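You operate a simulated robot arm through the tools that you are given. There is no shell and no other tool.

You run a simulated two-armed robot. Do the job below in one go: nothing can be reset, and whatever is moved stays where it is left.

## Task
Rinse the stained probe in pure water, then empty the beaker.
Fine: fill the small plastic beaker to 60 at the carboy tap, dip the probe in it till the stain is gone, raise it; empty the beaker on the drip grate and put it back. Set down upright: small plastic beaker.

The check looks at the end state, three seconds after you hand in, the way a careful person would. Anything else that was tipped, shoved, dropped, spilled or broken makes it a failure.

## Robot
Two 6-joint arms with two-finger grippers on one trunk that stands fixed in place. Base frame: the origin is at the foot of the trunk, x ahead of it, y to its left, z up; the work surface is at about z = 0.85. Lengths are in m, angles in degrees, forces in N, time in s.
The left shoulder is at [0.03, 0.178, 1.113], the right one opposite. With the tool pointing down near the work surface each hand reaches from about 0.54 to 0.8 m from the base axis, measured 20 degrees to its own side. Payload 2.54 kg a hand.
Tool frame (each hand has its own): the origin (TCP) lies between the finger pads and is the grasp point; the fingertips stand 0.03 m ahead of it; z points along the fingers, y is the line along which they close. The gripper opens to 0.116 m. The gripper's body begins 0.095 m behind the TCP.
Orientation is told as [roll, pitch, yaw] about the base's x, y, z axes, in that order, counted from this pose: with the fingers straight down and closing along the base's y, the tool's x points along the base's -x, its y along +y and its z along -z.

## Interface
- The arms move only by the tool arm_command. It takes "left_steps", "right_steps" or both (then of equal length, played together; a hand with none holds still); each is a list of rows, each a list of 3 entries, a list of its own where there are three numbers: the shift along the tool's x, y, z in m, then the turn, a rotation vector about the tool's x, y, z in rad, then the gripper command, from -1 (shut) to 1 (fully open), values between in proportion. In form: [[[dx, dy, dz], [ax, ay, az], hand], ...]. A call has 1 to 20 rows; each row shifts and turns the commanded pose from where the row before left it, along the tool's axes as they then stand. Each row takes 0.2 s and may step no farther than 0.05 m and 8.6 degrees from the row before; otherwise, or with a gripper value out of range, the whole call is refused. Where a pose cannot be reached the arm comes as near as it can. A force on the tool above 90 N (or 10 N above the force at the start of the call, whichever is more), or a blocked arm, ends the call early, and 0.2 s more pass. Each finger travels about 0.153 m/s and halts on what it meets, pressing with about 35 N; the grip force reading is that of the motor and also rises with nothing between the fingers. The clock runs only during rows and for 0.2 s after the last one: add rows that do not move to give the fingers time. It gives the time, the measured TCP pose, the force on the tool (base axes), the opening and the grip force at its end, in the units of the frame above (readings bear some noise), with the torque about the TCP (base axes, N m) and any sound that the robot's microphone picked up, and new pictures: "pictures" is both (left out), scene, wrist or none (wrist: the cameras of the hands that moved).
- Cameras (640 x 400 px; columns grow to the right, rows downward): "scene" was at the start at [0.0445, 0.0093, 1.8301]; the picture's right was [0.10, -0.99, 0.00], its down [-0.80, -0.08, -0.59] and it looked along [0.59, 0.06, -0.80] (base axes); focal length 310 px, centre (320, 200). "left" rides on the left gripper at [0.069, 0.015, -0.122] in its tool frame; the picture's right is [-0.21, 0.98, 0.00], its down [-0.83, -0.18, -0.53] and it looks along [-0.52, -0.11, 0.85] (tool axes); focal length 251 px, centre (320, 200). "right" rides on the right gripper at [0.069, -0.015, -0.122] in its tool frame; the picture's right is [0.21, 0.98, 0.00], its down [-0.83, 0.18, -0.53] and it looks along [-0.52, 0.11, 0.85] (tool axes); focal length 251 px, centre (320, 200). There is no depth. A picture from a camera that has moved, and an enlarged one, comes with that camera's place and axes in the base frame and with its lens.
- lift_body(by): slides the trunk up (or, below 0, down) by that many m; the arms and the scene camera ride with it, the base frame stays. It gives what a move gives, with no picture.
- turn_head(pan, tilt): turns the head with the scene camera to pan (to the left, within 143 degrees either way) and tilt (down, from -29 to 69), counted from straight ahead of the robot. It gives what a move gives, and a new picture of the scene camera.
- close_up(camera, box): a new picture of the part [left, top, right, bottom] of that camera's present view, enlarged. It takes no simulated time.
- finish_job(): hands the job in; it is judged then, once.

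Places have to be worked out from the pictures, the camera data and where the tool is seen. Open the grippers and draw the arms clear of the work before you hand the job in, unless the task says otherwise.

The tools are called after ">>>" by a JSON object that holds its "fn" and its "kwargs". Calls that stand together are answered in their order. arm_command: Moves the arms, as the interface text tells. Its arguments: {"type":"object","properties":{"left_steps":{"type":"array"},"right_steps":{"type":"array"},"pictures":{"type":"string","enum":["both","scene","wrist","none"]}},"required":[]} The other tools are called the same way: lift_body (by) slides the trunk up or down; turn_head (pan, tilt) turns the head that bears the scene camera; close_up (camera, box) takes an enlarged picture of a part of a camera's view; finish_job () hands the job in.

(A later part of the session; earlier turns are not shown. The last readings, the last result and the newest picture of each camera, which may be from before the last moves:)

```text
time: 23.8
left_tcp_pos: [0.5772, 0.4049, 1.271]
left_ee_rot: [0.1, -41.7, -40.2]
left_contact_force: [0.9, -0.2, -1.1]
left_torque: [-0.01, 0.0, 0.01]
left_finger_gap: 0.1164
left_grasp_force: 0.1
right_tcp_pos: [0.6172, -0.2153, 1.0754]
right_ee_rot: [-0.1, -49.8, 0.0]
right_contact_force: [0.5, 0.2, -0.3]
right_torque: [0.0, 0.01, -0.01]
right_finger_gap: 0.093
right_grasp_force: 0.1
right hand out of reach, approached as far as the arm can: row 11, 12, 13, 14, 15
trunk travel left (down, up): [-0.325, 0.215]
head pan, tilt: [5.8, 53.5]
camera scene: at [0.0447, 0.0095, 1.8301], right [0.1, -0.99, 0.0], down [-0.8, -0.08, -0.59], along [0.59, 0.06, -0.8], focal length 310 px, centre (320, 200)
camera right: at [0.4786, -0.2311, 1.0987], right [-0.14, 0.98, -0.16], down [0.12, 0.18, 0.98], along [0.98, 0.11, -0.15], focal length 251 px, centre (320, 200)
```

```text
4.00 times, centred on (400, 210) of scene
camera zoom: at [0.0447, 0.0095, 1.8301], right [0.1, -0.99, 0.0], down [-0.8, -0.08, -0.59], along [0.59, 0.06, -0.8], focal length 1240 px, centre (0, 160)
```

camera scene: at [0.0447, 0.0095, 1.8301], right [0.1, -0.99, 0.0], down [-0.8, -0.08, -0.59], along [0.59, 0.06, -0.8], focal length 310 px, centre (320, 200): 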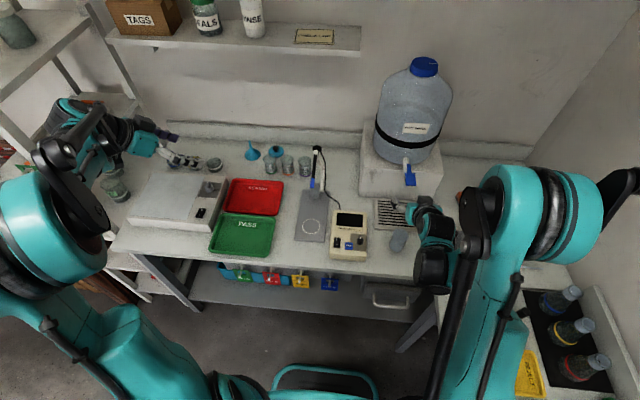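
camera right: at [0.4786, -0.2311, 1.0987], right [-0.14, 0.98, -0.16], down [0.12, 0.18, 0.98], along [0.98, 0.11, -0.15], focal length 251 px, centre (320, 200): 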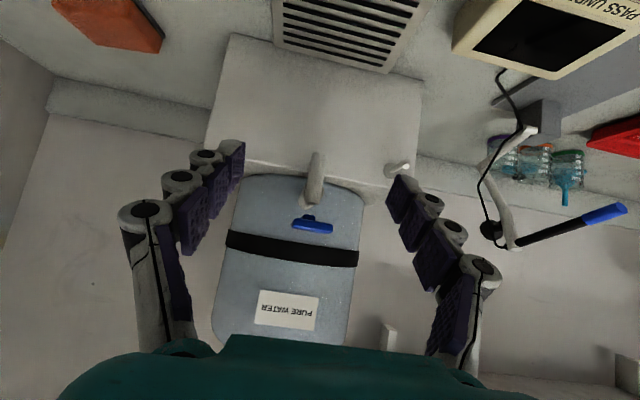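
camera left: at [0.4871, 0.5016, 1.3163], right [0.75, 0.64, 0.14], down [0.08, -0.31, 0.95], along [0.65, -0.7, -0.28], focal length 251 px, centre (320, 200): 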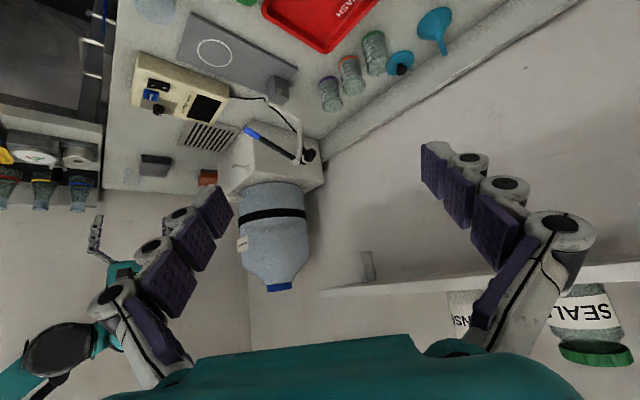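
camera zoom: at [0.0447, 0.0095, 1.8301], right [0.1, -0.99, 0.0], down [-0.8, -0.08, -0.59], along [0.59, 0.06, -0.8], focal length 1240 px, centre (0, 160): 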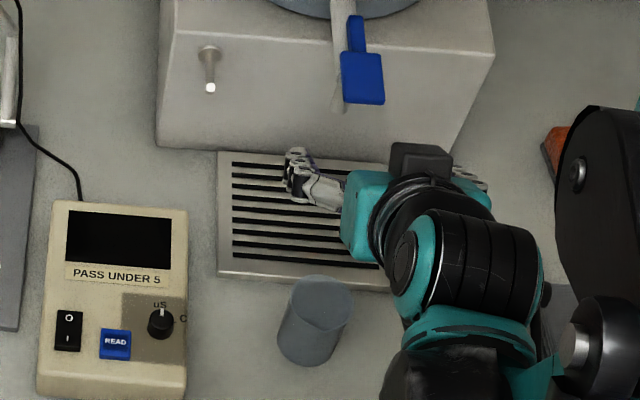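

The tilted hand can't fold that close to the trunk at this height (stuck at (0.617, -0.215, 1.075)). The beaker stands upright and untouched. Raising the trunk 0.2 will give the wrist room.

>>> {"fn": "lift_body", "kwargs": {"by": 0.2}}

>>> {"fn": "arm_command", "kwargs": {"right_steps": [[[0, 0, 0], [0, 0, 0], 0.6], [[0, 0, 0], [0, 0, 0], 0.6]], "pictures": "both"}}

```text
time: 26.0
left_tcp_pos: [0.5779, 0.4051, 1.4712]
left_ee_rot: [0.1, -41.7, -40.3]
left_contact_force: [0.2, -0.3, 0.2]
left_torque: [0.01, -0.03, 0.02]
left_finger_gap: 0.1159
left_grasp_force: 0.1
right_tcp_pos: [0.616, -0.2154, 1.2721]
right_ee_rot: [0.0, -49.8, 0.1]
right_contact_force: [1.0, -0.5, 0.3]
right_torque: [0.01, 0.03, -0.01]
right_finger_gap: 0.0927
right_grasp_force: 0.2
trunk travel left (down, up): [-0.525, 0.015]
head pan, tilt: [5.8, 53.5]
```

```text
time: 26.6
left_tcp_pos: [0.5782, 0.4047, 1.4715]
left_ee_rot: [0.2, -41.7, -40.2]
left_contact_force: [0.2, -0.6, -0.2]
left_torque: [0.02, -0.03, -0.02]
left_finger_gap: 0.1161
left_grasp_force: 0.0
right_tcp_pos: [0.6161, -0.216, 1.273]
right_ee_rot: [0.0, -49.8, 0.0]
right_contact_force: [0.3, 0.0, 0.5]
right_torque: [-0.02, 0.02, 0.0]
right_finger_gap: 0.0926
right_grasp_force: 0.1
trunk travel left (down, up): [-0.525, 0.015]
head pan, tilt: [5.8, 53.5]
camera scene: at [0.0446, 0.0094, 2.0301], right [0.1, -0.99, 0.0], down [-0.8, -0.08, -0.59], along [0.59, 0.06, -0.8], focal length 310 px, centre (320, 200)
camera right: at [0.4786, -0.231, 1.2987], right [-0.14, 0.98, -0.16], down [0.12, 0.18, 0.98], along [0.98, 0.11, -0.15], focal length 251 px, centre (320, 200)
```

scene: 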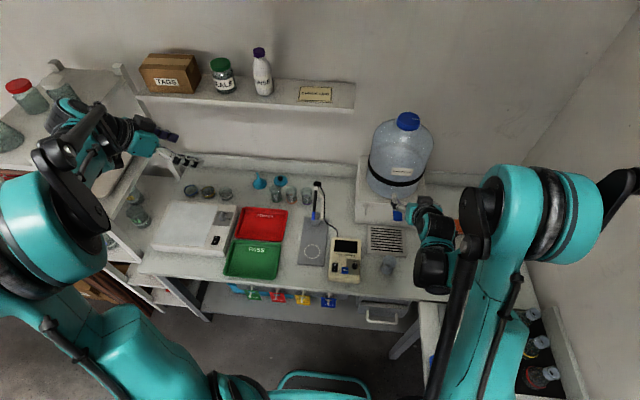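
right: 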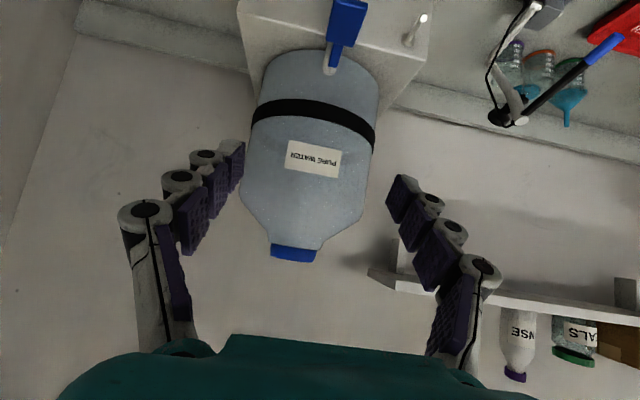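

Now I test where the commanded pose stands by moving down 0.15 in tool axes (still well above the beaker).

>>> {"fn": "arm_command", "kwargs": {"right_steps": [[[0.038, 0, 0.032], [0, 0, 0], 0.6], [[0.038, 0, 0.032], [0, 0, 0], 0.6], [[0.038, 0, 0.032], [0, 0, 0], 0.6], [[0, 0, 0], [0, 0, 0], 0.6]], "pictures": "none"}}

```text
time: 27.6
left_tcp_pos: [0.5779, 0.4048, 1.4711]
left_ee_rot: [0.2, -41.6, -40.2]
left_contact_force: [-0.7, -0.1, 0.3]
left_torque: [-0.04, -0.02, 0.0]
left_finger_gap: 0.116
left_grasp_force: 0.0
right_tcp_pos: [0.691, -0.2224, 1.1858]
right_ee_rot: [0.0, -49.8, 0.1]
right_contact_force: [-0.3, 0.5, 0.2]
right_torque: [-0.01, 0.01, -0.01]
right_finger_gap: 0.0928
right_grasp_force: 0.2
right hand out of reach, approached as far as the arm can: row 1, 2, 3
trunk travel left (down, up): [-0.525, 0.015]
head pan, tilt: [5.8, 53.5]
```

Lowering pushed the hand forward to (0.691, -0.222, 1.186): with a high trunk the wrist bend is the limit, so a lower trunk is what's needed. I'll undo that move and straighten the hand to vertical first.

>>> {"fn": "arm_command", "kwargs": {"right_steps": [[[-0.038, 0, -0.032], [0, 0, 0], 0.6], [[-0.038, 0, -0.032], [0, 0, 0], 0.6], [[-0.038, 0, -0.032], [0, 0, 0], 0.6], [[0, 0, 0], [0, 0.1454, 0], 0.6], [[0, 0, 0], [0, 0.1454, 0], 0.6], [[0, 0, 0], [0, 0.1454, 0], 0.6], [[0, 0, 0], [0, 0.1454, 0], 0.6], [[0, 0, 0], [0, 0.1454, 0], 0.6], [[0, 0, 0], [0, 0.1454, 0], 0.6], [[0, 0, 0], [0, 0, 0], 0.6]], "pictures": "scene"}}

```text
time: 29.8
left_tcp_pos: [0.5769, 0.4042, 1.4715]
left_ee_rot: [0.2, -41.7, -40.2]
left_contact_force: [0.0, -0.1, 0.4]
left_torque: [0.0, -0.01, 0.02]
left_finger_gap: 0.1159
left_grasp_force: 0.2
right_tcp_pos: [0.6905, -0.2223, 1.3352]
right_ee_rot: [-0.1, 0.2, 0.0]
right_contact_force: [-0.6, -0.6, -0.1]
right_torque: [-0.02, 0.01, 0.01]
right_finger_gap: 0.0927
right_grasp_force: 0.0
trunk travel left (down, up): [-0.525, 0.015]
head pan, tilt: [5.8, 53.5]
camera scene: at [0.0436, 0.0095, 2.0301], right [0.1, -0.99, 0.0], down [-0.8, -0.08, -0.6], along [0.59, 0.06, -0.8], focal length 310 px, centre (320, 200)
```

scene: 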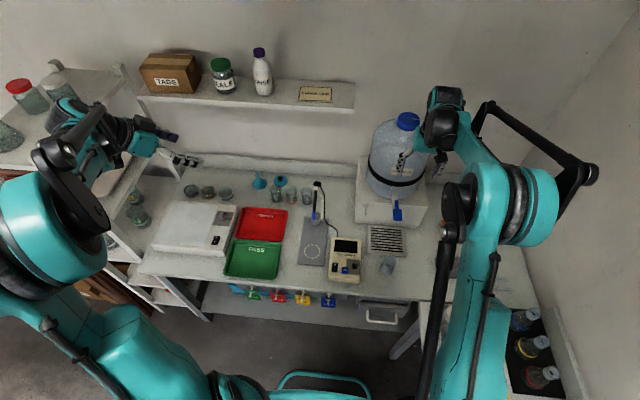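

The command follows the actual pose, now (0.69, -0.222, 1.335) vertical. I'll back the right hand off and up, and bring the left hand to a neutral pose near y=0.25 so both are safe for lowering the trunk.

>>> {"fn": "arm_command", "kwargs": {"left_steps": [[[-0.018, -0.029, 0.016], [0, 0, 0], 1], [[-0.018, -0.029, 0.016], [0, 0, 0], 1], [[-0.018, -0.029, 0.016], [0, 0, 0], 1], [[-0.018, -0.029, 0.016], [0, 0, 0], 1], [[0, 0, 0], [0, 0.1454, 0], 1], [[0, 0, 0], [0, 0.1454, 0], 1], [[0, 0, 0], [0, 0.1454, 0], 1], [[0, 0, 0], [0, 0.1454, 0], 1], [[0, 0, 0], [0, 0.1454, 0], 1], [[0, 0, 0], [0, 0, -0.14], 1], [[0, 0, 0], [0, 0, -0.14], 1], [[0, 0, 0], [0, 0, -0.14], 1], [[0, 0, 0], [0, 0, -0.14], 1], [[0, 0, 0], [0, 0, -0.14], 1], [[0, 0, 0], [0, 0, 0], 1]], "right_steps": [[[0.0275, 0, -0.025], [0, 0, 0], 0.6], [[0.0275, 0, -0.025], [0, 0, 0], 0.6], [[0.0275, 0, -0.025], [0, 0, 0], 0.6], [[0.0275, 0, -0.025], [0, 0, 0], 0.6], [[0, 0, 0], [0, 0, 0], 0.6], [[0, 0, 0], [0, 0, 0], 0.6], [[0, 0, 0], [0, 0, 0], 0.6], [[0, 0, 0], [0, 0, 0], 0.6], [[0, 0, 0], [0, 0, 0], 0.6], [[0, 0, 0], [0, 0, 0], 0.6], [[0, 0, 0], [0, 0, 0], 0.6], [[0, 0, 0], [0, 0, 0], 0.6], [[0, 0, 0], [0, 0, 0], 0.6], [[0, 0, 0], [0, 0, 0], 0.6], [[0, 0, 0], [0, 0, 0], 0.6]], "pictures": "scene"}}

```text
time: 33.0
left_tcp_pos: [0.5767, 0.2536, 1.4711]
left_ee_rot: [-0.1, 0.0, 0.1]
left_contact_force: [-0.5, -0.4, -0.2]
left_torque: [0.01, 0.02, -0.03]
left_finger_gap: 0.1161
left_grasp_force: 0.0
right_tcp_pos: [0.5815, -0.2232, 1.4325]
right_ee_rot: [0.0, 0.1, 0.0]
right_contact_force: [0.9, -0.4, -0.7]
right_torque: [-0.05, -0.02, 0.0]
right_finger_gap: 0.0931
right_grasp_force: 0.0
trunk travel left (down, up): [-0.525, 0.015]
head pan, tilt: [5.8, 53.5]
camera scene: at [0.0449, 0.0092, 2.0301], right [0.1, -0.99, 0.0], down [-0.8, -0.08, -0.59], along [0.59, 0.06, -0.8], focal length 310 px, centre (320, 200)
```

scene: 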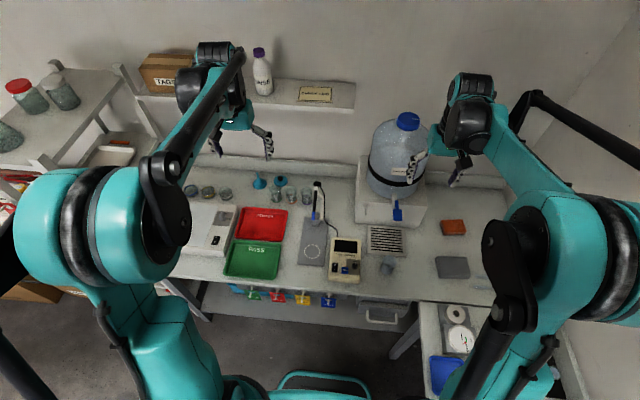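

Both hands are clear. I'll lower the trunk in two steps, checking forces.

>>> {"fn": "lift_body", "kwargs": {"by": -0.2}}

>>> {"fn": "lift_body", "kwargs": {"by": -0.1}}

>>> {"fn": "turn_head", "kwargs": {"pan": 0, "tilt": 48}}

```text
time: 35.1
left_tcp_pos: [0.5768, 0.2537, 1.2714]
left_ee_rot: [0.0, -0.1, -0.1]
left_contact_force: [0.4, -0.6, -0.4]
left_torque: [0.01, 0.0, -0.01]
left_finger_gap: 0.116
left_grasp_force: 0.1
right_tcp_pos: [0.582, -0.2236, 1.2331]
right_ee_rot: [0.1, 0.2, -0.1]
right_contact_force: [0.2, -0.2, 0.1]
right_torque: [-0.01, 0.02, -0.02]
right_finger_gap: 0.093
right_grasp_force: 0.0
trunk travel left (down, up): [-0.325, 0.215]
head pan, tilt: [5.8, 53.5]
```

```text
time: 36.5
left_tcp_pos: [0.5766, 0.2537, 1.1712]
left_ee_rot: [0.0, 0.0, -0.1]
left_contact_force: [-0.2, 0.0, 0.2]
left_torque: [-0.01, -0.01, 0.02]
left_finger_gap: 0.1162
left_grasp_force: 0.1
right_tcp_pos: [0.5811, -0.2237, 1.1334]
right_ee_rot: [0.0, -0.1, 0.1]
right_contact_force: [0.0, -0.2, -0.2]
right_torque: [0.04, -0.02, 0.02]
right_finger_gap: 0.0927
right_grasp_force: 0.1
trunk travel left (down, up): [-0.225, 0.315]
head pan, tilt: [5.8, 53.5]
```

```text
time: 37.1
left_tcp_pos: [0.5774, 0.2529, 1.1702]
left_ee_rot: [0.0, 0.1, -0.1]
left_contact_force: [0.0, 0.3, 0.2]
left_torque: [0.01, -0.01, -0.02]
left_finger_gap: 0.1158
left_grasp_force: 0.0
right_tcp_pos: [0.5819, -0.2238, 1.1337]
right_ee_rot: [0.0, 0.2, 0.0]
right_contact_force: [-0.3, 0.3, 0.2]
right_torque: [-0.01, 0.0, 0.01]
right_finger_gap: 0.0926
right_grasp_force: 0.1
trunk travel left (down, up): [-0.225, 0.315]
head pan, tilt: [0.0, 48.0]
camera scene: at [0.0501, 0.002, 1.7374], right [0.0, -1.0, 0.0], down [-0.74, 0.0, -0.67], along [0.67, 0.0, -0.74], focal length 310 px, centre (320, 200)
```

scene: 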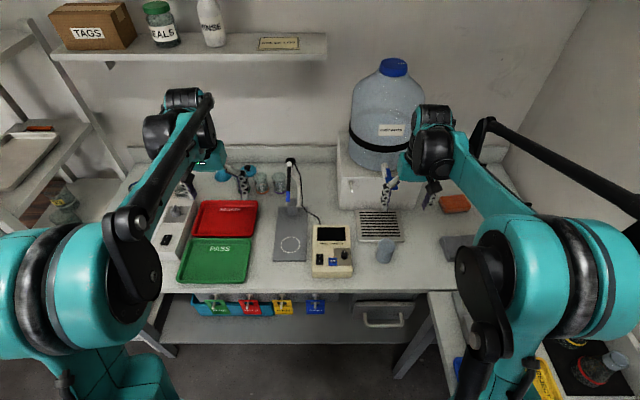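

I'll raise the right hand 0.08 and then lower the trunk another 0.15, so the forearm is flatter for the tilted grasp.

>>> {"fn": "arm_command", "kwargs": {"right_steps": [[[0, 0.008, -0.04], [0, 0, 0], 0.6], [[0, 0.007, -0.04], [0, 0, 0], 0.6], [[0, 0, 0], [0, 0, 0], 0.6]], "left_steps": [[[0, 0, -0.04], [0, 0, 0], 1], [[0, 0, -0.04], [0, 0, 0], 1], [[0, 0, 0], [0, 0, 0], 1]], "pictures": "none"}}

>>> {"fn": "lift_body", "kwargs": {"by": -0.15}}

>>> {"fn": "arm_command", "kwargs": {"right_steps": [[[0, 0, 0], [0, -0.1309, 0], 0.6], [[0, 0, 0], [0, -0.1309, 0], 0.6], [[0, 0, 0], [0, -0.1309, 0], 0.6], [[0, 0, 0], [0, -0.1309, 0], 0.6], [[0, 0, 0], [0, -0.1309, 0], 0.6], [[0, 0, 0], [0, -0.1309, 0], 0.6], [[0, 0, 0], [0, 0, 0], 0.6]], "pictures": "both"}}

```text
time: 37.9
left_tcp_pos: [0.5786, 0.2542, 1.2505]
left_ee_rot: [0.0, 0.1, -0.2]
left_contact_force: [0.1, 0.4, -0.1]
left_torque: [-0.01, 0.0, 0.01]
left_finger_gap: 0.1159
left_grasp_force: 0.0
right_tcp_pos: [0.5821, -0.2095, 1.2125]
right_ee_rot: [0.0, 0.3, -0.1]
right_contact_force: [0.2, 0.2, 0.0]
right_torque: [-0.01, 0.04, 0.01]
right_finger_gap: 0.0928
right_grasp_force: 0.0
trunk travel left (down, up): [-0.225, 0.315]
head pan, tilt: [0.0, 48.0]
```

```text
time: 39.7
left_tcp_pos: [0.5784, 0.2538, 1.101]
left_ee_rot: [-0.1, -0.1, -0.1]
left_contact_force: [0.8, -0.8, 0.3]
left_torque: [-0.01, 0.01, 0.01]
left_finger_gap: 0.1159
left_grasp_force: 0.2
right_tcp_pos: [0.5821, -0.2105, 1.0636]
right_ee_rot: [0.0, 0.1, 0.0]
right_contact_force: [0.1, 0.3, -0.9]
right_torque: [0.02, -0.01, -0.01]
right_finger_gap: 0.0928
right_grasp_force: 0.1
trunk travel left (down, up): [-0.075, 0.465]
head pan, tilt: [0.0, 48.0]
```

```text
time: 41.3
left_tcp_pos: [0.5767, 0.2539, 1.0995]
left_ee_rot: [0.0, 0.0, -0.1]
left_contact_force: [-0.1, -0.5, 0.1]
left_torque: [-0.01, -0.01, 0.02]
left_finger_gap: 0.1161
left_grasp_force: 0.1
right_tcp_pos: [0.5816, -0.21, 1.0629]
right_ee_rot: [-0.1, -45.0, 0.0]
right_contact_force: [0.5, -0.2, -0.5]
right_torque: [-0.02, -0.01, -0.03]
right_finger_gap: 0.0924
right_grasp_force: 0.1
trunk travel left (down, up): [-0.075, 0.465]
head pan, tilt: [0.0, 48.0]
camera scene: at [0.0502, 0.0019, 1.5874], right [0.0, -1.0, 0.0], down [-0.74, 0.0, -0.67], along [0.67, 0.0, -0.74], focal length 310 px, centre (320, 200)
camera right: at [0.4468, -0.2245, 1.1007], right [-0.15, 0.98, -0.15], down [0.21, 0.18, 0.96], along [0.97, 0.11, -0.23], focal length 251 px, centre (320, 200)
```

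scene: 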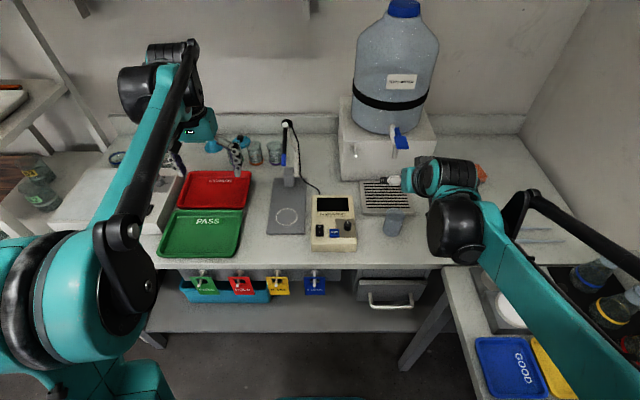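
right: 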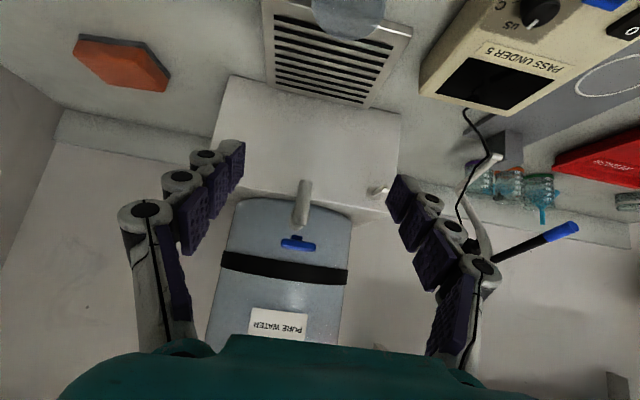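

Tilt 45° works now. Zooming on the beaker and tap to refine positions.

>>> {"fn": "close_up", "kwargs": {"camera": "scene", "box": [340, 120, 440, 250]}}

>>> {"fn": "close_up", "kwargs": {"camera": "scene", "box": [260, 110, 340, 240]}}

>>> {"fn": "close_up", "kwargs": {"camera": "left", "box": [0, 0, 640, 400]}}

```text
3.08 times, centred on (390, 185) of scene
camera zoom: at [0.0502, 0.0019, 1.5874], right [0.0, -1.0, 0.0], down [-0.74, 0.0, -0.67], along [0.67, 0.0, -0.74], focal length 954 px, centre (105, 246)
```

zoom: 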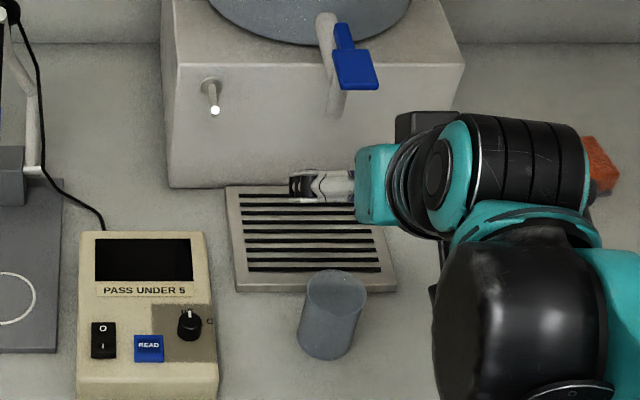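

```text
3.08 times, centred on (300, 175) of scene
camera zoom: at [0.0502, 0.0019, 1.5874], right [0.0, -1.0, 0.0], down [-0.74, 0.0, -0.67], along [0.67, 0.0, -0.74], focal length 954 px, centre (382, 277)
```

zoom: 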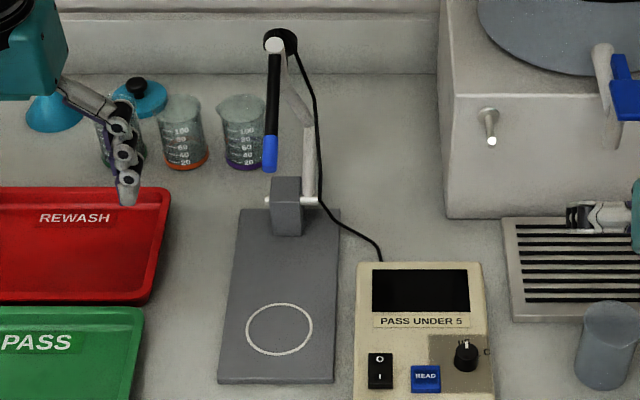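

```text
1.00 times, centred on (320, 200) of left (not enlarged: the box is as wide or as high as the picture)
camera zoom: at [0.5095, 0.269, 1.2227], right [0.22, 0.98, 0.0], down [0.83, -0.18, 0.53], along [0.52, -0.11, -0.85], focal length 251 px, centre (320, 200)
```

zoom: 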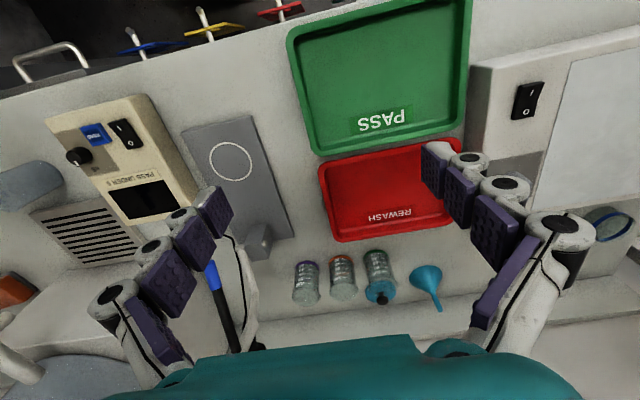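

Beaker reads as centred at ≈(0.59, -0.207). I'll descend the tilted hand straight down so the fingers straddle it.

>>> {"fn": "arm_command", "kwargs": {"right_steps": [[[0.0286, 0.0008, 0.0315], [0, 0, 0], 0.6], [[0.0286, 0.0008, 0.0315], [0, 0, 0], 0.6], [[0.0286, 0.0008, 0.0315], [0, 0, 0], 0.6], [[0.0286, 0.0008, 0.0315], [0, 0, 0], 0.6], [[0, 0, 0], [0, 0, 0], 0.6]], "pictures": "both"}}

>>> {"fn": "close_up", "kwargs": {"camera": "scene", "box": [340, 120, 440, 250]}}

```text
time: 42.5
left_tcp_pos: [0.5781, 0.2542, 1.1016]
left_ee_rot: [0.1, -0.1, -0.1]
left_contact_force: [0.2, 0.5, -0.3]
left_torque: [0.02, 0.02, -0.03]
left_finger_gap: 0.116
left_grasp_force: 0.1
right_tcp_pos: [0.5889, -0.2054, 0.8938]
right_ee_rot: [0.0, -44.9, 0.0]
right_contact_force: [-0.3, -0.2, 0.3]
right_torque: [-0.01, 0.02, -0.02]
right_finger_gap: 0.093
right_grasp_force: 0.2
trunk travel left (down, up): [-0.075, 0.465]
head pan, tilt: [0.0, 48.0]
camera scene: at [0.0493, 0.002, 1.5875], right [0.0, -1.0, 0.0], down [-0.74, 0.0, -0.67], along [0.67, 0.0, -0.74], focal length 310 px, centre (320, 200)
camera right: at [0.4536, -0.22, 0.9306], right [-0.15, 0.98, -0.15], down [0.21, 0.18, 0.96], along [0.97, 0.11, -0.23], focal length 251 px, centre (320, 200)
```

scene: 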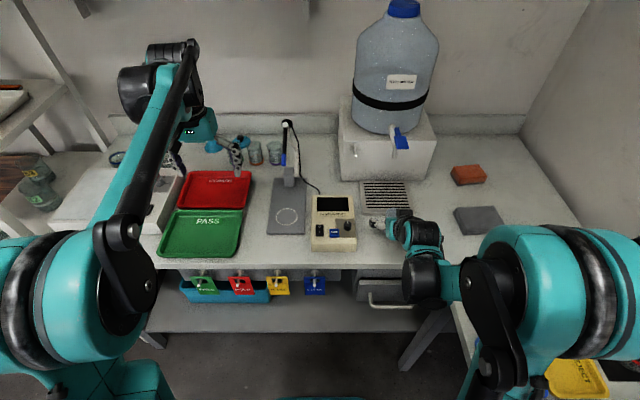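
right: 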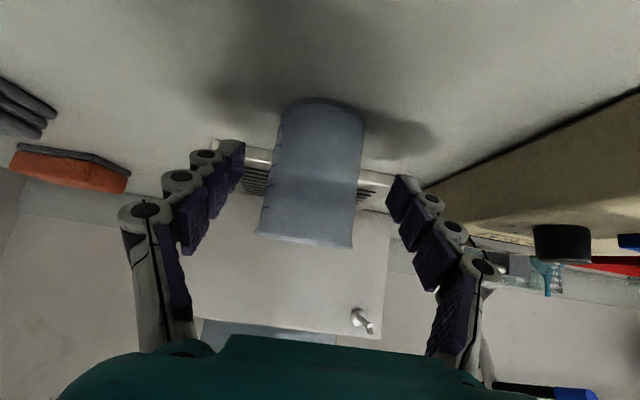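

```text
3.08 times, centred on (390, 185) of scene
camera zoom: at [0.0493, 0.002, 1.5875], right [0.0, -1.0, 0.0], down [-0.74, 0.0, -0.67], along [0.67, 0.0, -0.74], focal length 954 px, centre (105, 246)
```

zoom: 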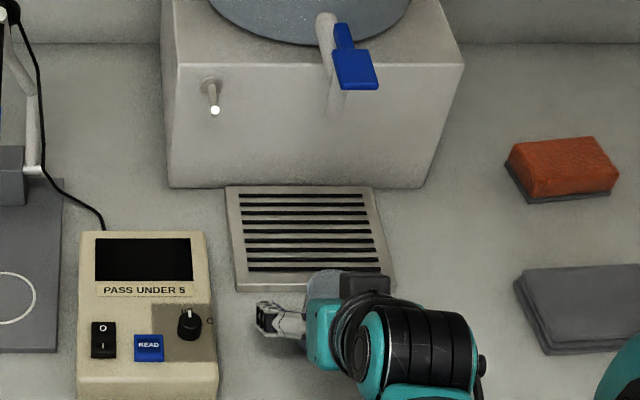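

The beaker sits centred between the fingers. Closing.

>>> {"fn": "arm_command", "kwargs": {"right_steps": [[[0, 0, 0], [0, 0, 0], 0.2], [[0, 0, 0], [0, 0, 0], -0.1], [[0, 0, 0], [0, 0, 0], -0.4], [[0, 0, 0], [0, 0, 0], -0.4], [[0, 0, 0], [0, 0, 0], -0.4]], "pictures": "wrist"}}

```text
time: 43.7
left_tcp_pos: [0.5773, 0.2552, 1.1008]
left_ee_rot: [0.0, -0.1, 0.0]
left_contact_force: [0.4, -0.2, 0.4]
left_torque: [-0.01, -0.01, 0.0]
left_finger_gap: 0.116
left_grasp_force: 0.1
right_tcp_pos: [0.5889, -0.2048, 0.8938]
right_ee_rot: [0.0, -44.9, 0.0]
right_contact_force: [-0.6, -1.0, -0.3]
right_torque: [0.08, -0.01, 0.03]
right_finger_gap: 0.048
right_grasp_force: 35.2
trunk travel left (down, up): [-0.075, 0.465]
head pan, tilt: [0.0, 48.0]
camera right: at [0.4542, -0.2201, 0.9307], right [-0.15, 0.98, -0.15], down [0.21, 0.18, 0.96], along [0.97, 0.11, -0.23], focal length 251 px, centre (320, 200)
```

right: 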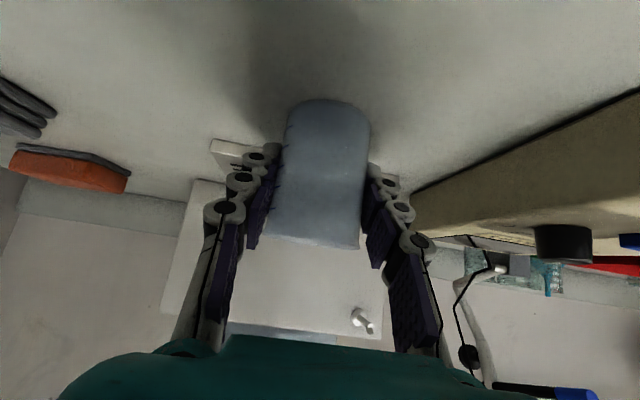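

Gripped at 48 mm. I'll lift ~35 mm, move forward in part, and check the clearance to paddle and spout.

>>> {"fn": "arm_command", "kwargs": {"right_steps": [[[-0.0125, 0, -0.0125], [0, 0, 0], -0.4], [[-0.0125, 0, -0.0125], [0, 0, 0], -0.4], [[-0.02, -0.001, 0.02], [0, 0, 0], -0.4], [[-0.02, -0.001, 0.02], [0, 0, 0], -0.4], [[-0.02, -0.002, 0.02], [0, 0, 0], -0.4], [[-0.0141, -0.002, 0.0141], [0, 0, 0], -0.4], [[0, 0, 0], [0, 0, 0], -0.4]], "pictures": "both"}}

>>> {"fn": "close_up", "kwargs": {"camera": "scene", "box": [340, 120, 440, 250]}}

>>> {"fn": "close_up", "kwargs": {"camera": "left", "box": [0, 150, 240, 400]}}

```text
time: 45.3
left_tcp_pos: [0.5781, 0.2542, 1.1004]
left_ee_rot: [0.1, -0.1, -0.1]
left_contact_force: [0.2, -0.1, -0.5]
left_torque: [0.01, 0.01, -0.02]
left_finger_gap: 0.1161
left_grasp_force: 0.0
right_tcp_pos: [0.6945, -0.2121, 0.928]
right_ee_rot: [0.0, -44.9, 0.0]
right_contact_force: [0.6, -0.4, -0.4]
right_torque: [0.0, -0.01, -0.02]
right_finger_gap: 0.0479
right_grasp_force: 34.4
trunk travel left (down, up): [-0.075, 0.465]
head pan, tilt: [0.0, 48.0]
camera scene: at [0.0499, 0.0019, 1.5874], right [0.0, -1.0, 0.0], down [-0.74, 0.0, -0.67], along [0.67, 0.0, -0.74], focal length 310 px, centre (320, 200)
camera right: at [0.5593, -0.2272, 0.9661], right [-0.15, 0.98, -0.15], down [0.21, 0.18, 0.96], along [0.97, 0.11, -0.23], focal length 251 px, centre (320, 200)
```

scene: 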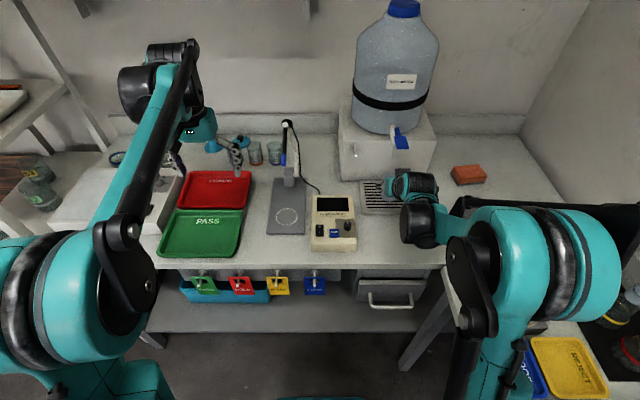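
right: 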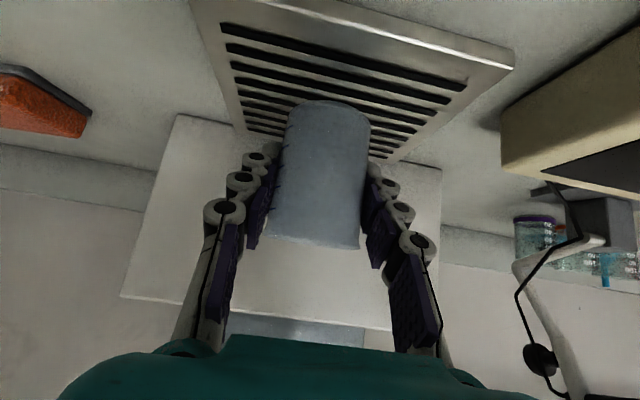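

```text
3.08 times, centred on (390, 185) of scene
camera zoom: at [0.0499, 0.0019, 1.5874], right [0.0, -1.0, 0.0], down [-0.74, 0.0, -0.67], along [0.67, 0.0, -0.74], focal length 954 px, centre (105, 246)
```

zoom: 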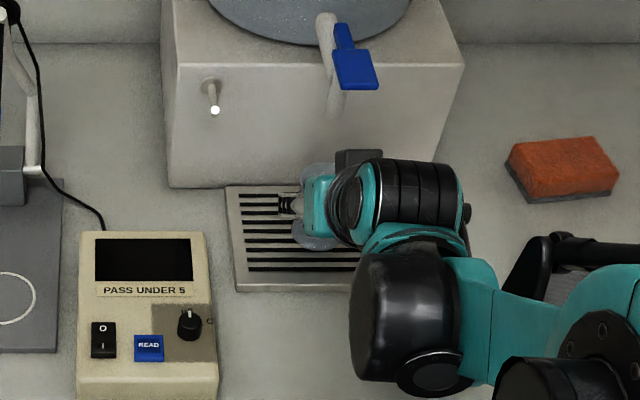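

```text
1.60 times, centred on (120, 275) of left
camera zoom: at [0.5092, 0.269, 1.2228], right [0.22, 0.98, 0.0], down [0.83, -0.18, 0.53], along [0.52, -0.11, -0.85], focal length 402 px, centre (640, 80)
```

zoom: 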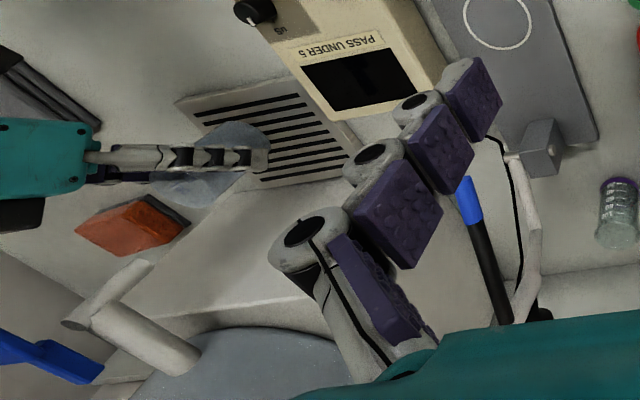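

Clearances look fine but tight under the paddle. I'll go down 15 mm then forward 30 mm in small steps.

>>> {"fn": "arm_command", "kwargs": {"right_steps": [[[0.0106, 0, 0.0106], [0, 0, 0], -0.4], [[-0.0071, 0, 0.0071], [0, 0, 0], -0.4], [[-0.0071, 0, 0.0071], [0, 0, 0], -0.4], [[-0.0071, 0, 0.0071], [0, 0, 0], -0.4], [[0, 0, 0], [0, 0, 0], -0.4]], "pictures": "both"}}

>>> {"fn": "close_up", "kwargs": {"camera": "scene", "box": [370, 120, 440, 200]}}

>>> {"fn": "close_up", "kwargs": {"camera": "left", "box": [0, 150, 160, 400]}}

```text
time: 46.5
left_tcp_pos: [0.5779, 0.2537, 1.1008]
left_ee_rot: [-0.1, -0.2, 0.0]
left_contact_force: [0.0, -0.7, 1.3]
left_torque: [0.0, 0.0, 0.0]
left_finger_gap: 0.116
left_grasp_force: 0.0
right_tcp_pos: [0.7242, -0.2123, 0.9139]
right_ee_rot: [-0.1, -44.9, -0.1]
right_contact_force: [-0.6, 0.4, 0.2]
right_torque: [0.0, -0.01, 0.0]
right_finger_gap: 0.0476
right_grasp_force: 34.9
trunk travel left (down, up): [-0.075, 0.465]
head pan, tilt: [0.0, 48.0]
camera scene: at [0.0499, 0.0019, 1.5874], right [0.0, -1.0, 0.0], down [-0.74, 0.0, -0.67], along [0.67, 0.0, -0.74], focal length 310 px, centre (320, 200)
camera right: at [0.5894, -0.2271, 0.9512], right [-0.15, 0.98, -0.15], down [0.21, 0.18, 0.96], along [0.97, 0.11, -0.23], focal length 251 px, centre (320, 200)
```

scene: 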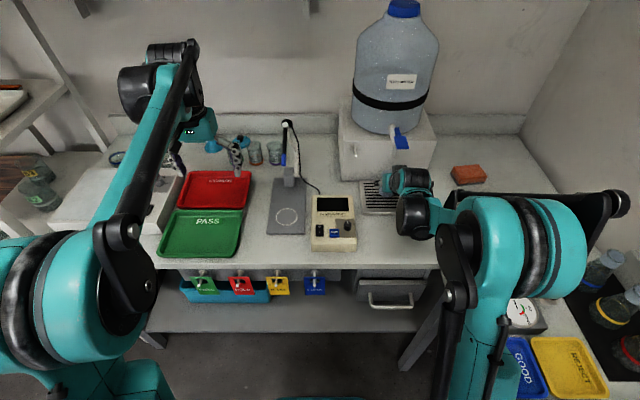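
right: 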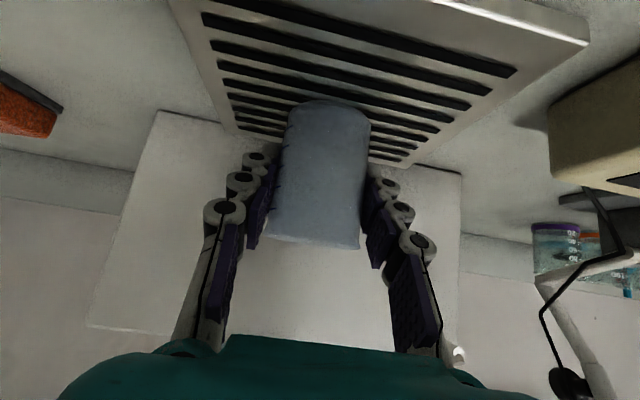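

```text
5.00 times, centred on (405, 160) of scene
camera zoom: at [0.0499, 0.0019, 1.5874], right [0.0, -1.0, 0.0], down [-0.74, 0.0, -0.67], along [0.67, 0.0, -0.74], focal length 1550 px, centre (-105, 400)
```

zoom: 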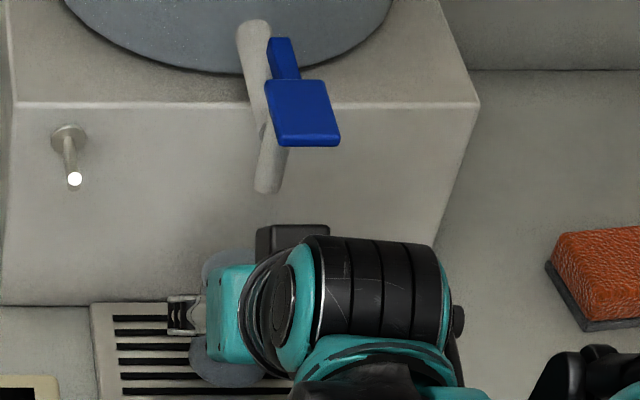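

```text
1.60 times, centred on (80, 275) of left
camera zoom: at [0.5093, 0.2689, 1.2228], right [0.22, 0.98, 0.0], down [0.83, -0.18, 0.53], along [0.52, -0.11, -0.85], focal length 402 px, centre (704, 80)
```

zoom: 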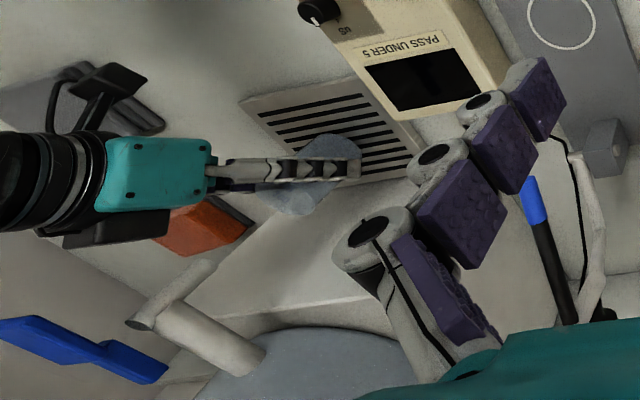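

Triangulating with the left camera puts the spout mouth at (0.722, -0.208, 1.018), right above the held beaker. I'll shift 4 mm left and lower gently to the grate.

>>> {"fn": "arm_command", "kwargs": {"right_steps": [[[0, 0.004, 0], [0, 0, 0], -0.4], [[0.0021, 0, 0.0021], [0, 0, 0], -0.4], [[0.0014, 0, 0.0014], [0, 0, 0], -0.4], [[0, 0, 0], [0, 0, 0], -0.4]], "pictures": "none"}}

```text
time: 47.5
left_tcp_pos: [0.5775, 0.2537, 1.1009]
left_ee_rot: [0.0, 0.0, -0.1]
left_contact_force: [-0.5, -0.4, 0.1]
left_torque: [-0.04, 0.01, 0.03]
left_finger_gap: 0.1158
left_grasp_force: 0.1
right_tcp_pos: [0.7253, -0.2083, 0.9083]
right_ee_rot: [0.0, -44.9, -0.1]
right_contact_force: [0.3, -0.7, -0.4]
right_torque: [0.0, 0.0, -0.01]
right_finger_gap: 0.0477
right_grasp_force: 35.2
trunk travel left (down, up): [-0.075, 0.465]
head pan, tilt: [0.0, 48.0]
```

No contact yet at z 0.908; continue down in 1.5 mm steps.

>>> {"fn": "arm_command", "kwargs": {"right_steps": [[[0.0011, 0, 0.0011], [0, 0, 0], -0.4], [[0.0011, 0, 0.0011], [0, 0, 0], -0.4], [[0, 0, 0], [0, 0, 0], -0.4]], "pictures": "none"}}

```text
time: 48.3
left_tcp_pos: [0.5772, 0.255, 1.1015]
left_ee_rot: [0.0, -0.2, -0.1]
left_contact_force: [-0.1, -0.4, 0.2]
left_torque: [-0.02, 0.0, 0.02]
left_finger_gap: 0.1159
left_grasp_force: 0.0
right_tcp_pos: [0.7251, -0.2073, 0.9063]
right_ee_rot: [0.1, -44.9, 0.0]
right_contact_force: [0.9, -0.4, 3.5]
right_torque: [0.08, -0.04, 0.01]
right_finger_gap: 0.0475
right_grasp_force: 34.6
trunk travel left (down, up): [-0.075, 0.465]
head pan, tilt: [0.0, 48.0]
```

Contact felt on the grate at z 0.9063. I'll release and withdraw straight back toward the robot.

>>> {"fn": "arm_command", "kwargs": {"right_steps": [[[0, 0, 0], [0, 0, 0], 0.0], [[0, 0, 0], [0, 0, 0], 0.6], [[0, 0, 0], [0, 0, 0], 0.6], [[0.02, 0, -0.02], [0, 0, 0], 0.6], [[0.025, 0, -0.025], [0, 0, 0], 0.6], [[0.025, 0, -0.025], [0, 0, 0], 0.6], [[0, 0, 0], [0, 0, 0], 0.6]], "pictures": "both"}}

>>> {"fn": "close_up", "kwargs": {"camera": "scene", "box": [345, 120, 445, 240]}}

>>> {"fn": "close_up", "kwargs": {"camera": "right", "box": [200, 50, 440, 250]}}

```text
time: 49.9
left_tcp_pos: [0.578, 0.2529, 1.1011]
left_ee_rot: [0.0, 0.0, -0.1]
left_contact_force: [-0.2, -0.2, -0.2]
left_torque: [0.01, -0.01, 0.03]
left_finger_gap: 0.116
left_grasp_force: 0.1
right_tcp_pos: [0.625, -0.2076, 0.9053]
right_ee_rot: [-0.1, -44.8, 0.1]
right_contact_force: [-0.6, -0.2, 0.1]
right_torque: [-0.03, -0.02, -0.03]
right_finger_gap: 0.0929
right_grasp_force: 0.1
trunk travel left (down, up): [-0.075, 0.465]
head pan, tilt: [0.0, 48.0]
camera scene: at [0.0507, 0.0019, 1.5873], right [0.0, -1.0, 0.0], down [-0.74, 0.0, -0.67], along [0.67, 0.0, -0.74], focal length 310 px, centre (320, 200)
camera right: at [0.4903, -0.2229, 0.9425], right [-0.15, 0.98, -0.15], down [0.21, 0.18, 0.96], along [0.97, 0.11, -0.23], focal length 251 px, centre (320, 200)
```

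scene: 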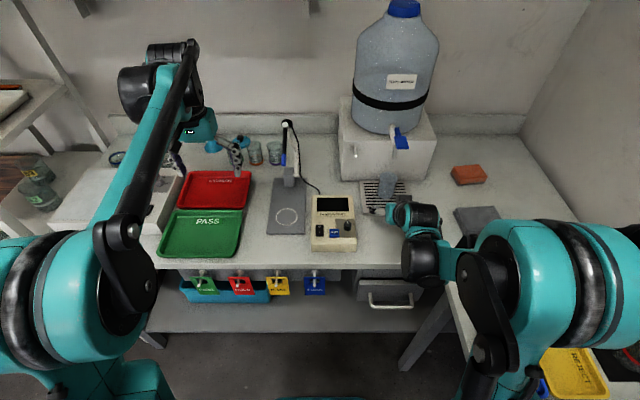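
right: 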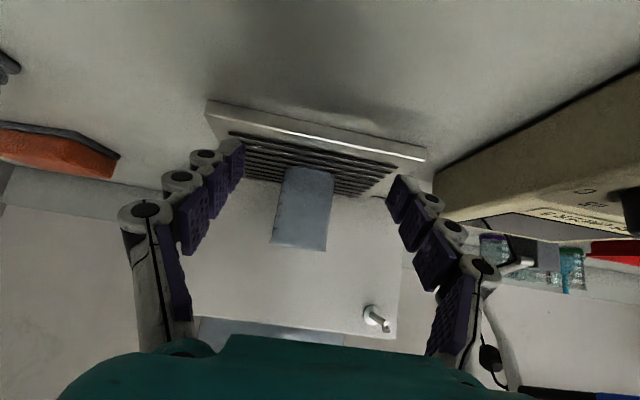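

```text
3.33 times, centred on (395, 180) of scene
camera zoom: at [0.0507, 0.0019, 1.5873], right [0.0, -1.0, 0.0], down [-0.74, 0.0, -0.67], along [0.67, 0.0, -0.74], focal length 1033 px, centre (70, 267)
```

zoom: 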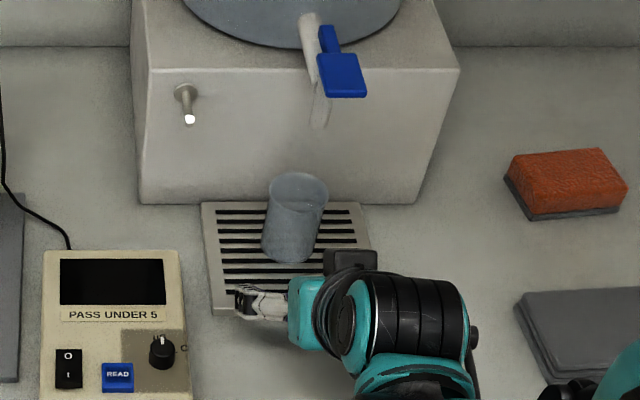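

```text
2.00 times, centred on (320, 150) of right
camera zoom: at [0.4903, -0.2229, 0.9425], right [-0.15, 0.98, -0.15], down [0.21, 0.18, 0.96], along [0.97, 0.11, -0.23], focal length 503 px, centre (320, 300)
```

zoom: 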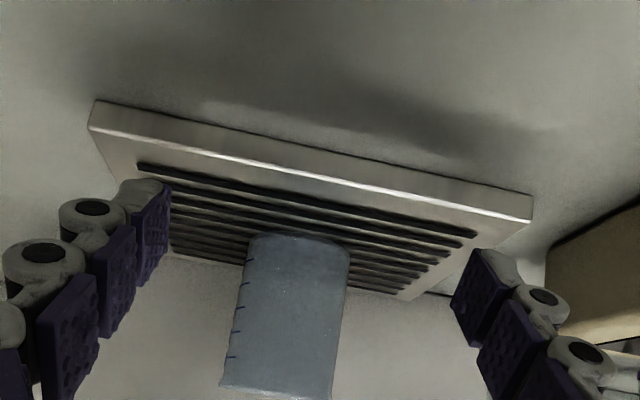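

The beaker stands on the grate under the spout (rim centre ≈ (0.73, -0.207)). Now I'll close the empty right hand, rise in front of the tap, and bring the fingertips above the paddle (centre ≈ (0.704, -0.210, 1.087)).

>>> {"fn": "arm_command", "kwargs": {"right_steps": [[[-0.0312, 0, -0.0312], [0, 0, 0], 0.3], [[-0.0312, 0, -0.0312], [0, 0, 0], -0.3], [[-0.0312, 0, -0.0312], [0, 0, 0], -1], [[-0.0312, 0, -0.0312], [0, 0, 0], -1], [[-0.0312, 0, -0.0312], [0, 0, 0], -1], [[-0.0312, 0, -0.0312], [0, 0, 0], -1], [[-0.0219, -0.001, 0.0219], [0, 0, 0], -1], [[-0.0219, -0.001, 0.0219], [0, 0, 0], -1], [[0, 0, 0], [0, 0, 0], -1]], "pictures": "both"}}

>>> {"fn": "close_up", "kwargs": {"camera": "scene", "box": [345, 100, 445, 220]}}

>>> {"fn": "close_up", "kwargs": {"camera": "left", "box": [0, 150, 200, 400]}}

```text
time: 51.9
left_tcp_pos: [0.5774, 0.2535, 1.1009]
left_ee_rot: [0.0, -0.1, -0.1]
left_contact_force: [0.7, -0.5, 0.1]
left_torque: [-0.02, 0.01, -0.01]
left_finger_gap: 0.1159
left_grasp_force: 0.0
right_tcp_pos: [0.6883, -0.2079, 1.1701]
right_ee_rot: [0.0, -44.8, 0.0]
right_contact_force: [0.2, -0.4, 0.2]
right_torque: [-0.01, -0.02, -0.02]
right_finger_gap: 0.0
right_grasp_force: 29.2
trunk travel left (down, up): [-0.075, 0.465]
head pan, tilt: [0.0, 48.0]
camera scene: at [0.0495, 0.0019, 1.5874], right [0.0, -1.0, 0.0], down [-0.74, 0.0, -0.67], along [0.67, 0.0, -0.74], focal length 310 px, centre (320, 200)
camera right: at [0.5529, -0.2243, 1.2081], right [-0.15, 0.98, -0.15], down [0.21, 0.18, 0.96], along [0.97, 0.11, -0.23], focal length 251 px, centre (320, 200)
```

scene: 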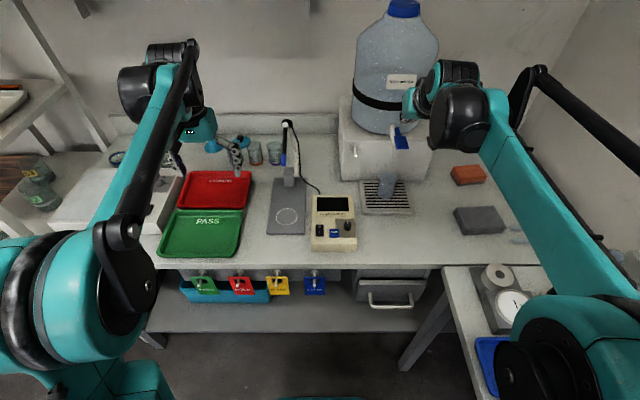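
right: 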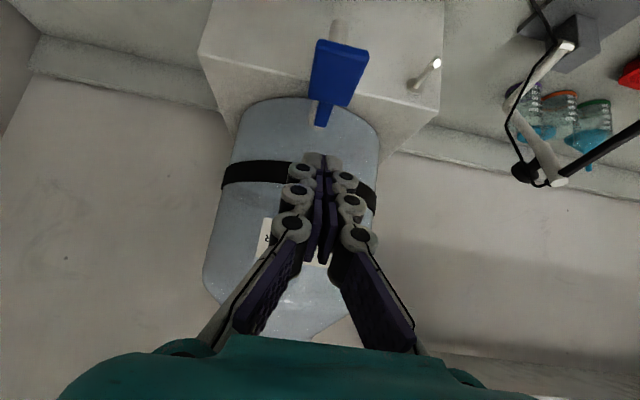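

```text
3.33 times, centred on (395, 160) of scene
camera zoom: at [0.0495, 0.0019, 1.5874], right [0.0, -1.0, 0.0], down [-0.74, 0.0, -0.67], along [0.67, 0.0, -0.74], focal length 1033 px, centre (70, 333)
```

zoom: 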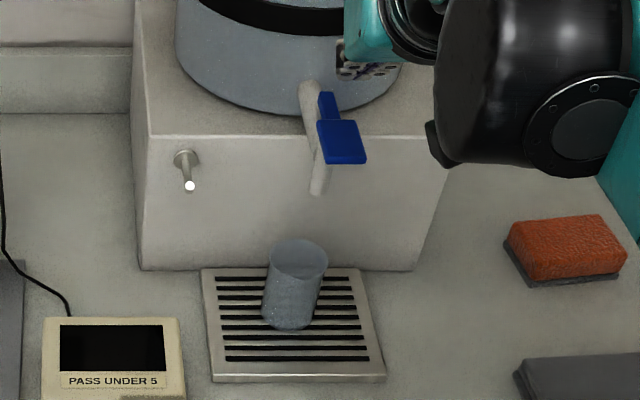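

```text
1.60 times, centred on (100, 275) of left
camera zoom: at [0.509, 0.2689, 1.2229], right [0.22, 0.98, 0.0], down [0.83, -0.18, 0.53], along [0.52, -0.11, -0.84], focal length 402 px, centre (672, 80)
```

zoom: 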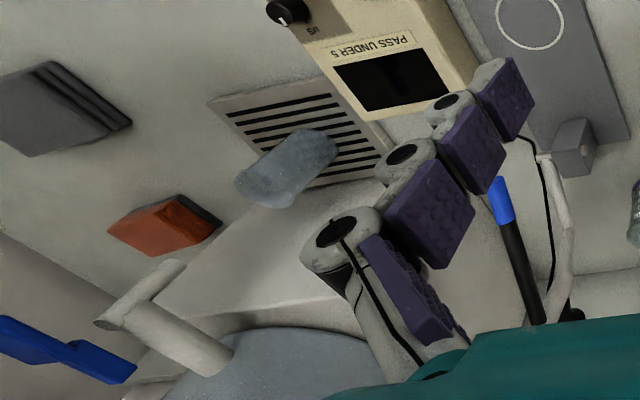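

Both views of the paddle and beaker are clear. Fingertip is about 5 cm above the paddle; I'll descend 40 mm.

>>> {"fn": "arm_command", "kwargs": {"right_steps": [[[0.0106, -0.002, 0.0106], [0, 0, 0], -1], [[0.0106, 0, 0.0106], [0, 0, 0], -1], [[0.0071, 0, 0.0071], [0, 0, 0], -1], [[0, 0, 0], [0, 0, 0], -1]], "pictures": "scene"}}

>>> {"fn": "close_up", "kwargs": {"camera": "scene", "box": [365, 90, 445, 190]}}

>>> {"fn": "close_up", "kwargs": {"camera": "left", "box": [0, 200, 120, 400]}}

```text
time: 52.9
left_tcp_pos: [0.5781, 0.2547, 1.0997]
left_ee_rot: [0.1, 0.0, -0.1]
left_contact_force: [0.5, 0.0, 0.3]
left_torque: [-0.02, 0.05, -0.01]
left_finger_gap: 0.1163
left_grasp_force: 0.0
right_tcp_pos: [0.6883, -0.2102, 1.1313]
right_ee_rot: [0.0, -45.0, 0.0]
right_contact_force: [-0.8, -1.0, -0.8]
right_torque: [-0.05, 0.0, 0.04]
right_finger_gap: 0.0
right_grasp_force: 28.7
trunk travel left (down, up): [-0.075, 0.465]
head pan, tilt: [0.0, 48.0]
camera scene: at [0.05, 0.002, 1.5874], right [0.0, -1.0, 0.0], down [-0.74, 0.0, -0.67], along [0.67, 0.0, -0.74], focal length 310 px, centre (320, 200)
```

scene: 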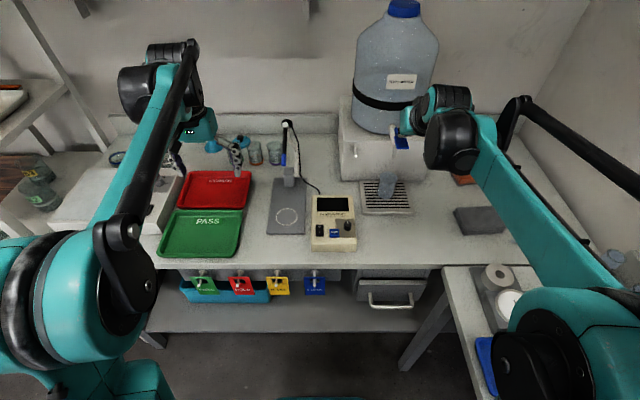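

```text
4.00 times, centred on (405, 140) of scene
camera zoom: at [0.05, 0.002, 1.5874], right [0.0, -1.0, 0.0], down [-0.74, 0.0, -0.67], along [0.67, 0.0, -0.74], focal length 1240 px, centre (-20, 440)
```

zoom: 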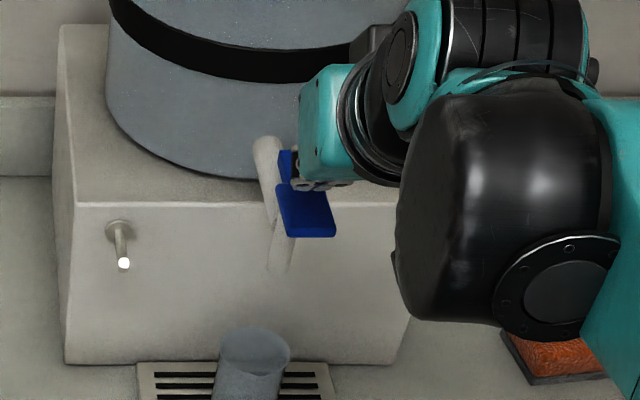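

```text
2.00 times, centred on (60, 300) of left
camera zoom: at [0.5093, 0.269, 1.2227], right [0.22, 0.98, 0.0], down [0.83, -0.18, 0.53], along [0.52, -0.11, -0.85], focal length 503 px, centre (840, 0)
```

zoom: 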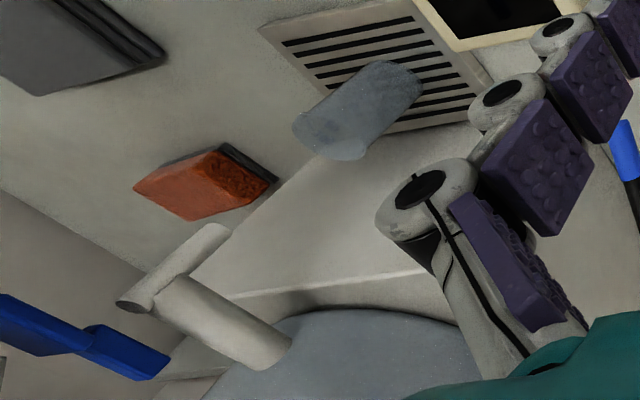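

The fingertip is just above the paddle's rear part. I'll shift back 9 mm for better leverage and descend in small steps till contact.

>>> {"fn": "arm_command", "kwargs": {"right_steps": [[[0.0064, -0.002, -0.0064], [0, 0, 0], -1], [[0.0042, 0, 0.0042], [0, 0, 0], -1], [[0.0042, 0, 0.0042], [0, 0, 0], -1], [[0, 0, 0], [0, 0, 0], -1]], "pictures": "none"}}

>>> {"fn": "close_up", "kwargs": {"camera": "scene", "box": [365, 90, 445, 190]}}

```text
time: 53.9
left_tcp_pos: [0.5773, 0.2547, 1.1001]
left_ee_rot: [0.0, -0.1, -0.1]
left_contact_force: [-0.2, -0.5, -0.2]
left_torque: [0.01, -0.02, -0.02]
left_finger_gap: 0.116
left_grasp_force: 0.1
right_tcp_pos: [0.6789, -0.2147, 1.119]
right_ee_rot: [0.0, -44.8, 0.0]
right_contact_force: [-0.5, 0.5, 0.1]
right_torque: [0.03, 0.03, 0.01]
right_finger_gap: 0.0059
right_grasp_force: 28.4
trunk travel left (down, up): [-0.075, 0.465]
head pan, tilt: [0.0, 48.0]
```

```text
4.00 times, centred on (405, 140) of scene
camera zoom: at [0.0499, 0.002, 1.5874], right [0.0, -1.0, 0.0], down [-0.74, 0.0, -0.67], along [0.67, 0.0, -0.74], focal length 1240 px, centre (-20, 440)
```

zoom: 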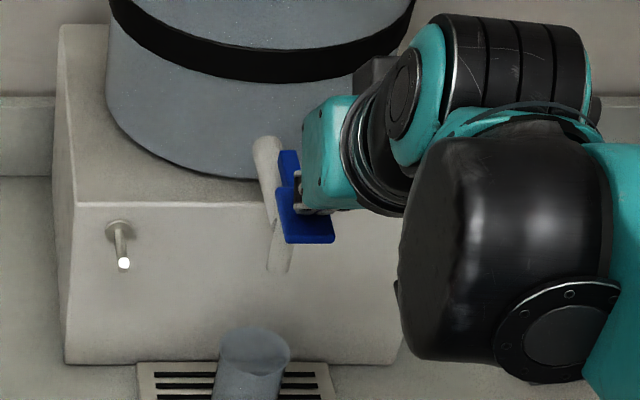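

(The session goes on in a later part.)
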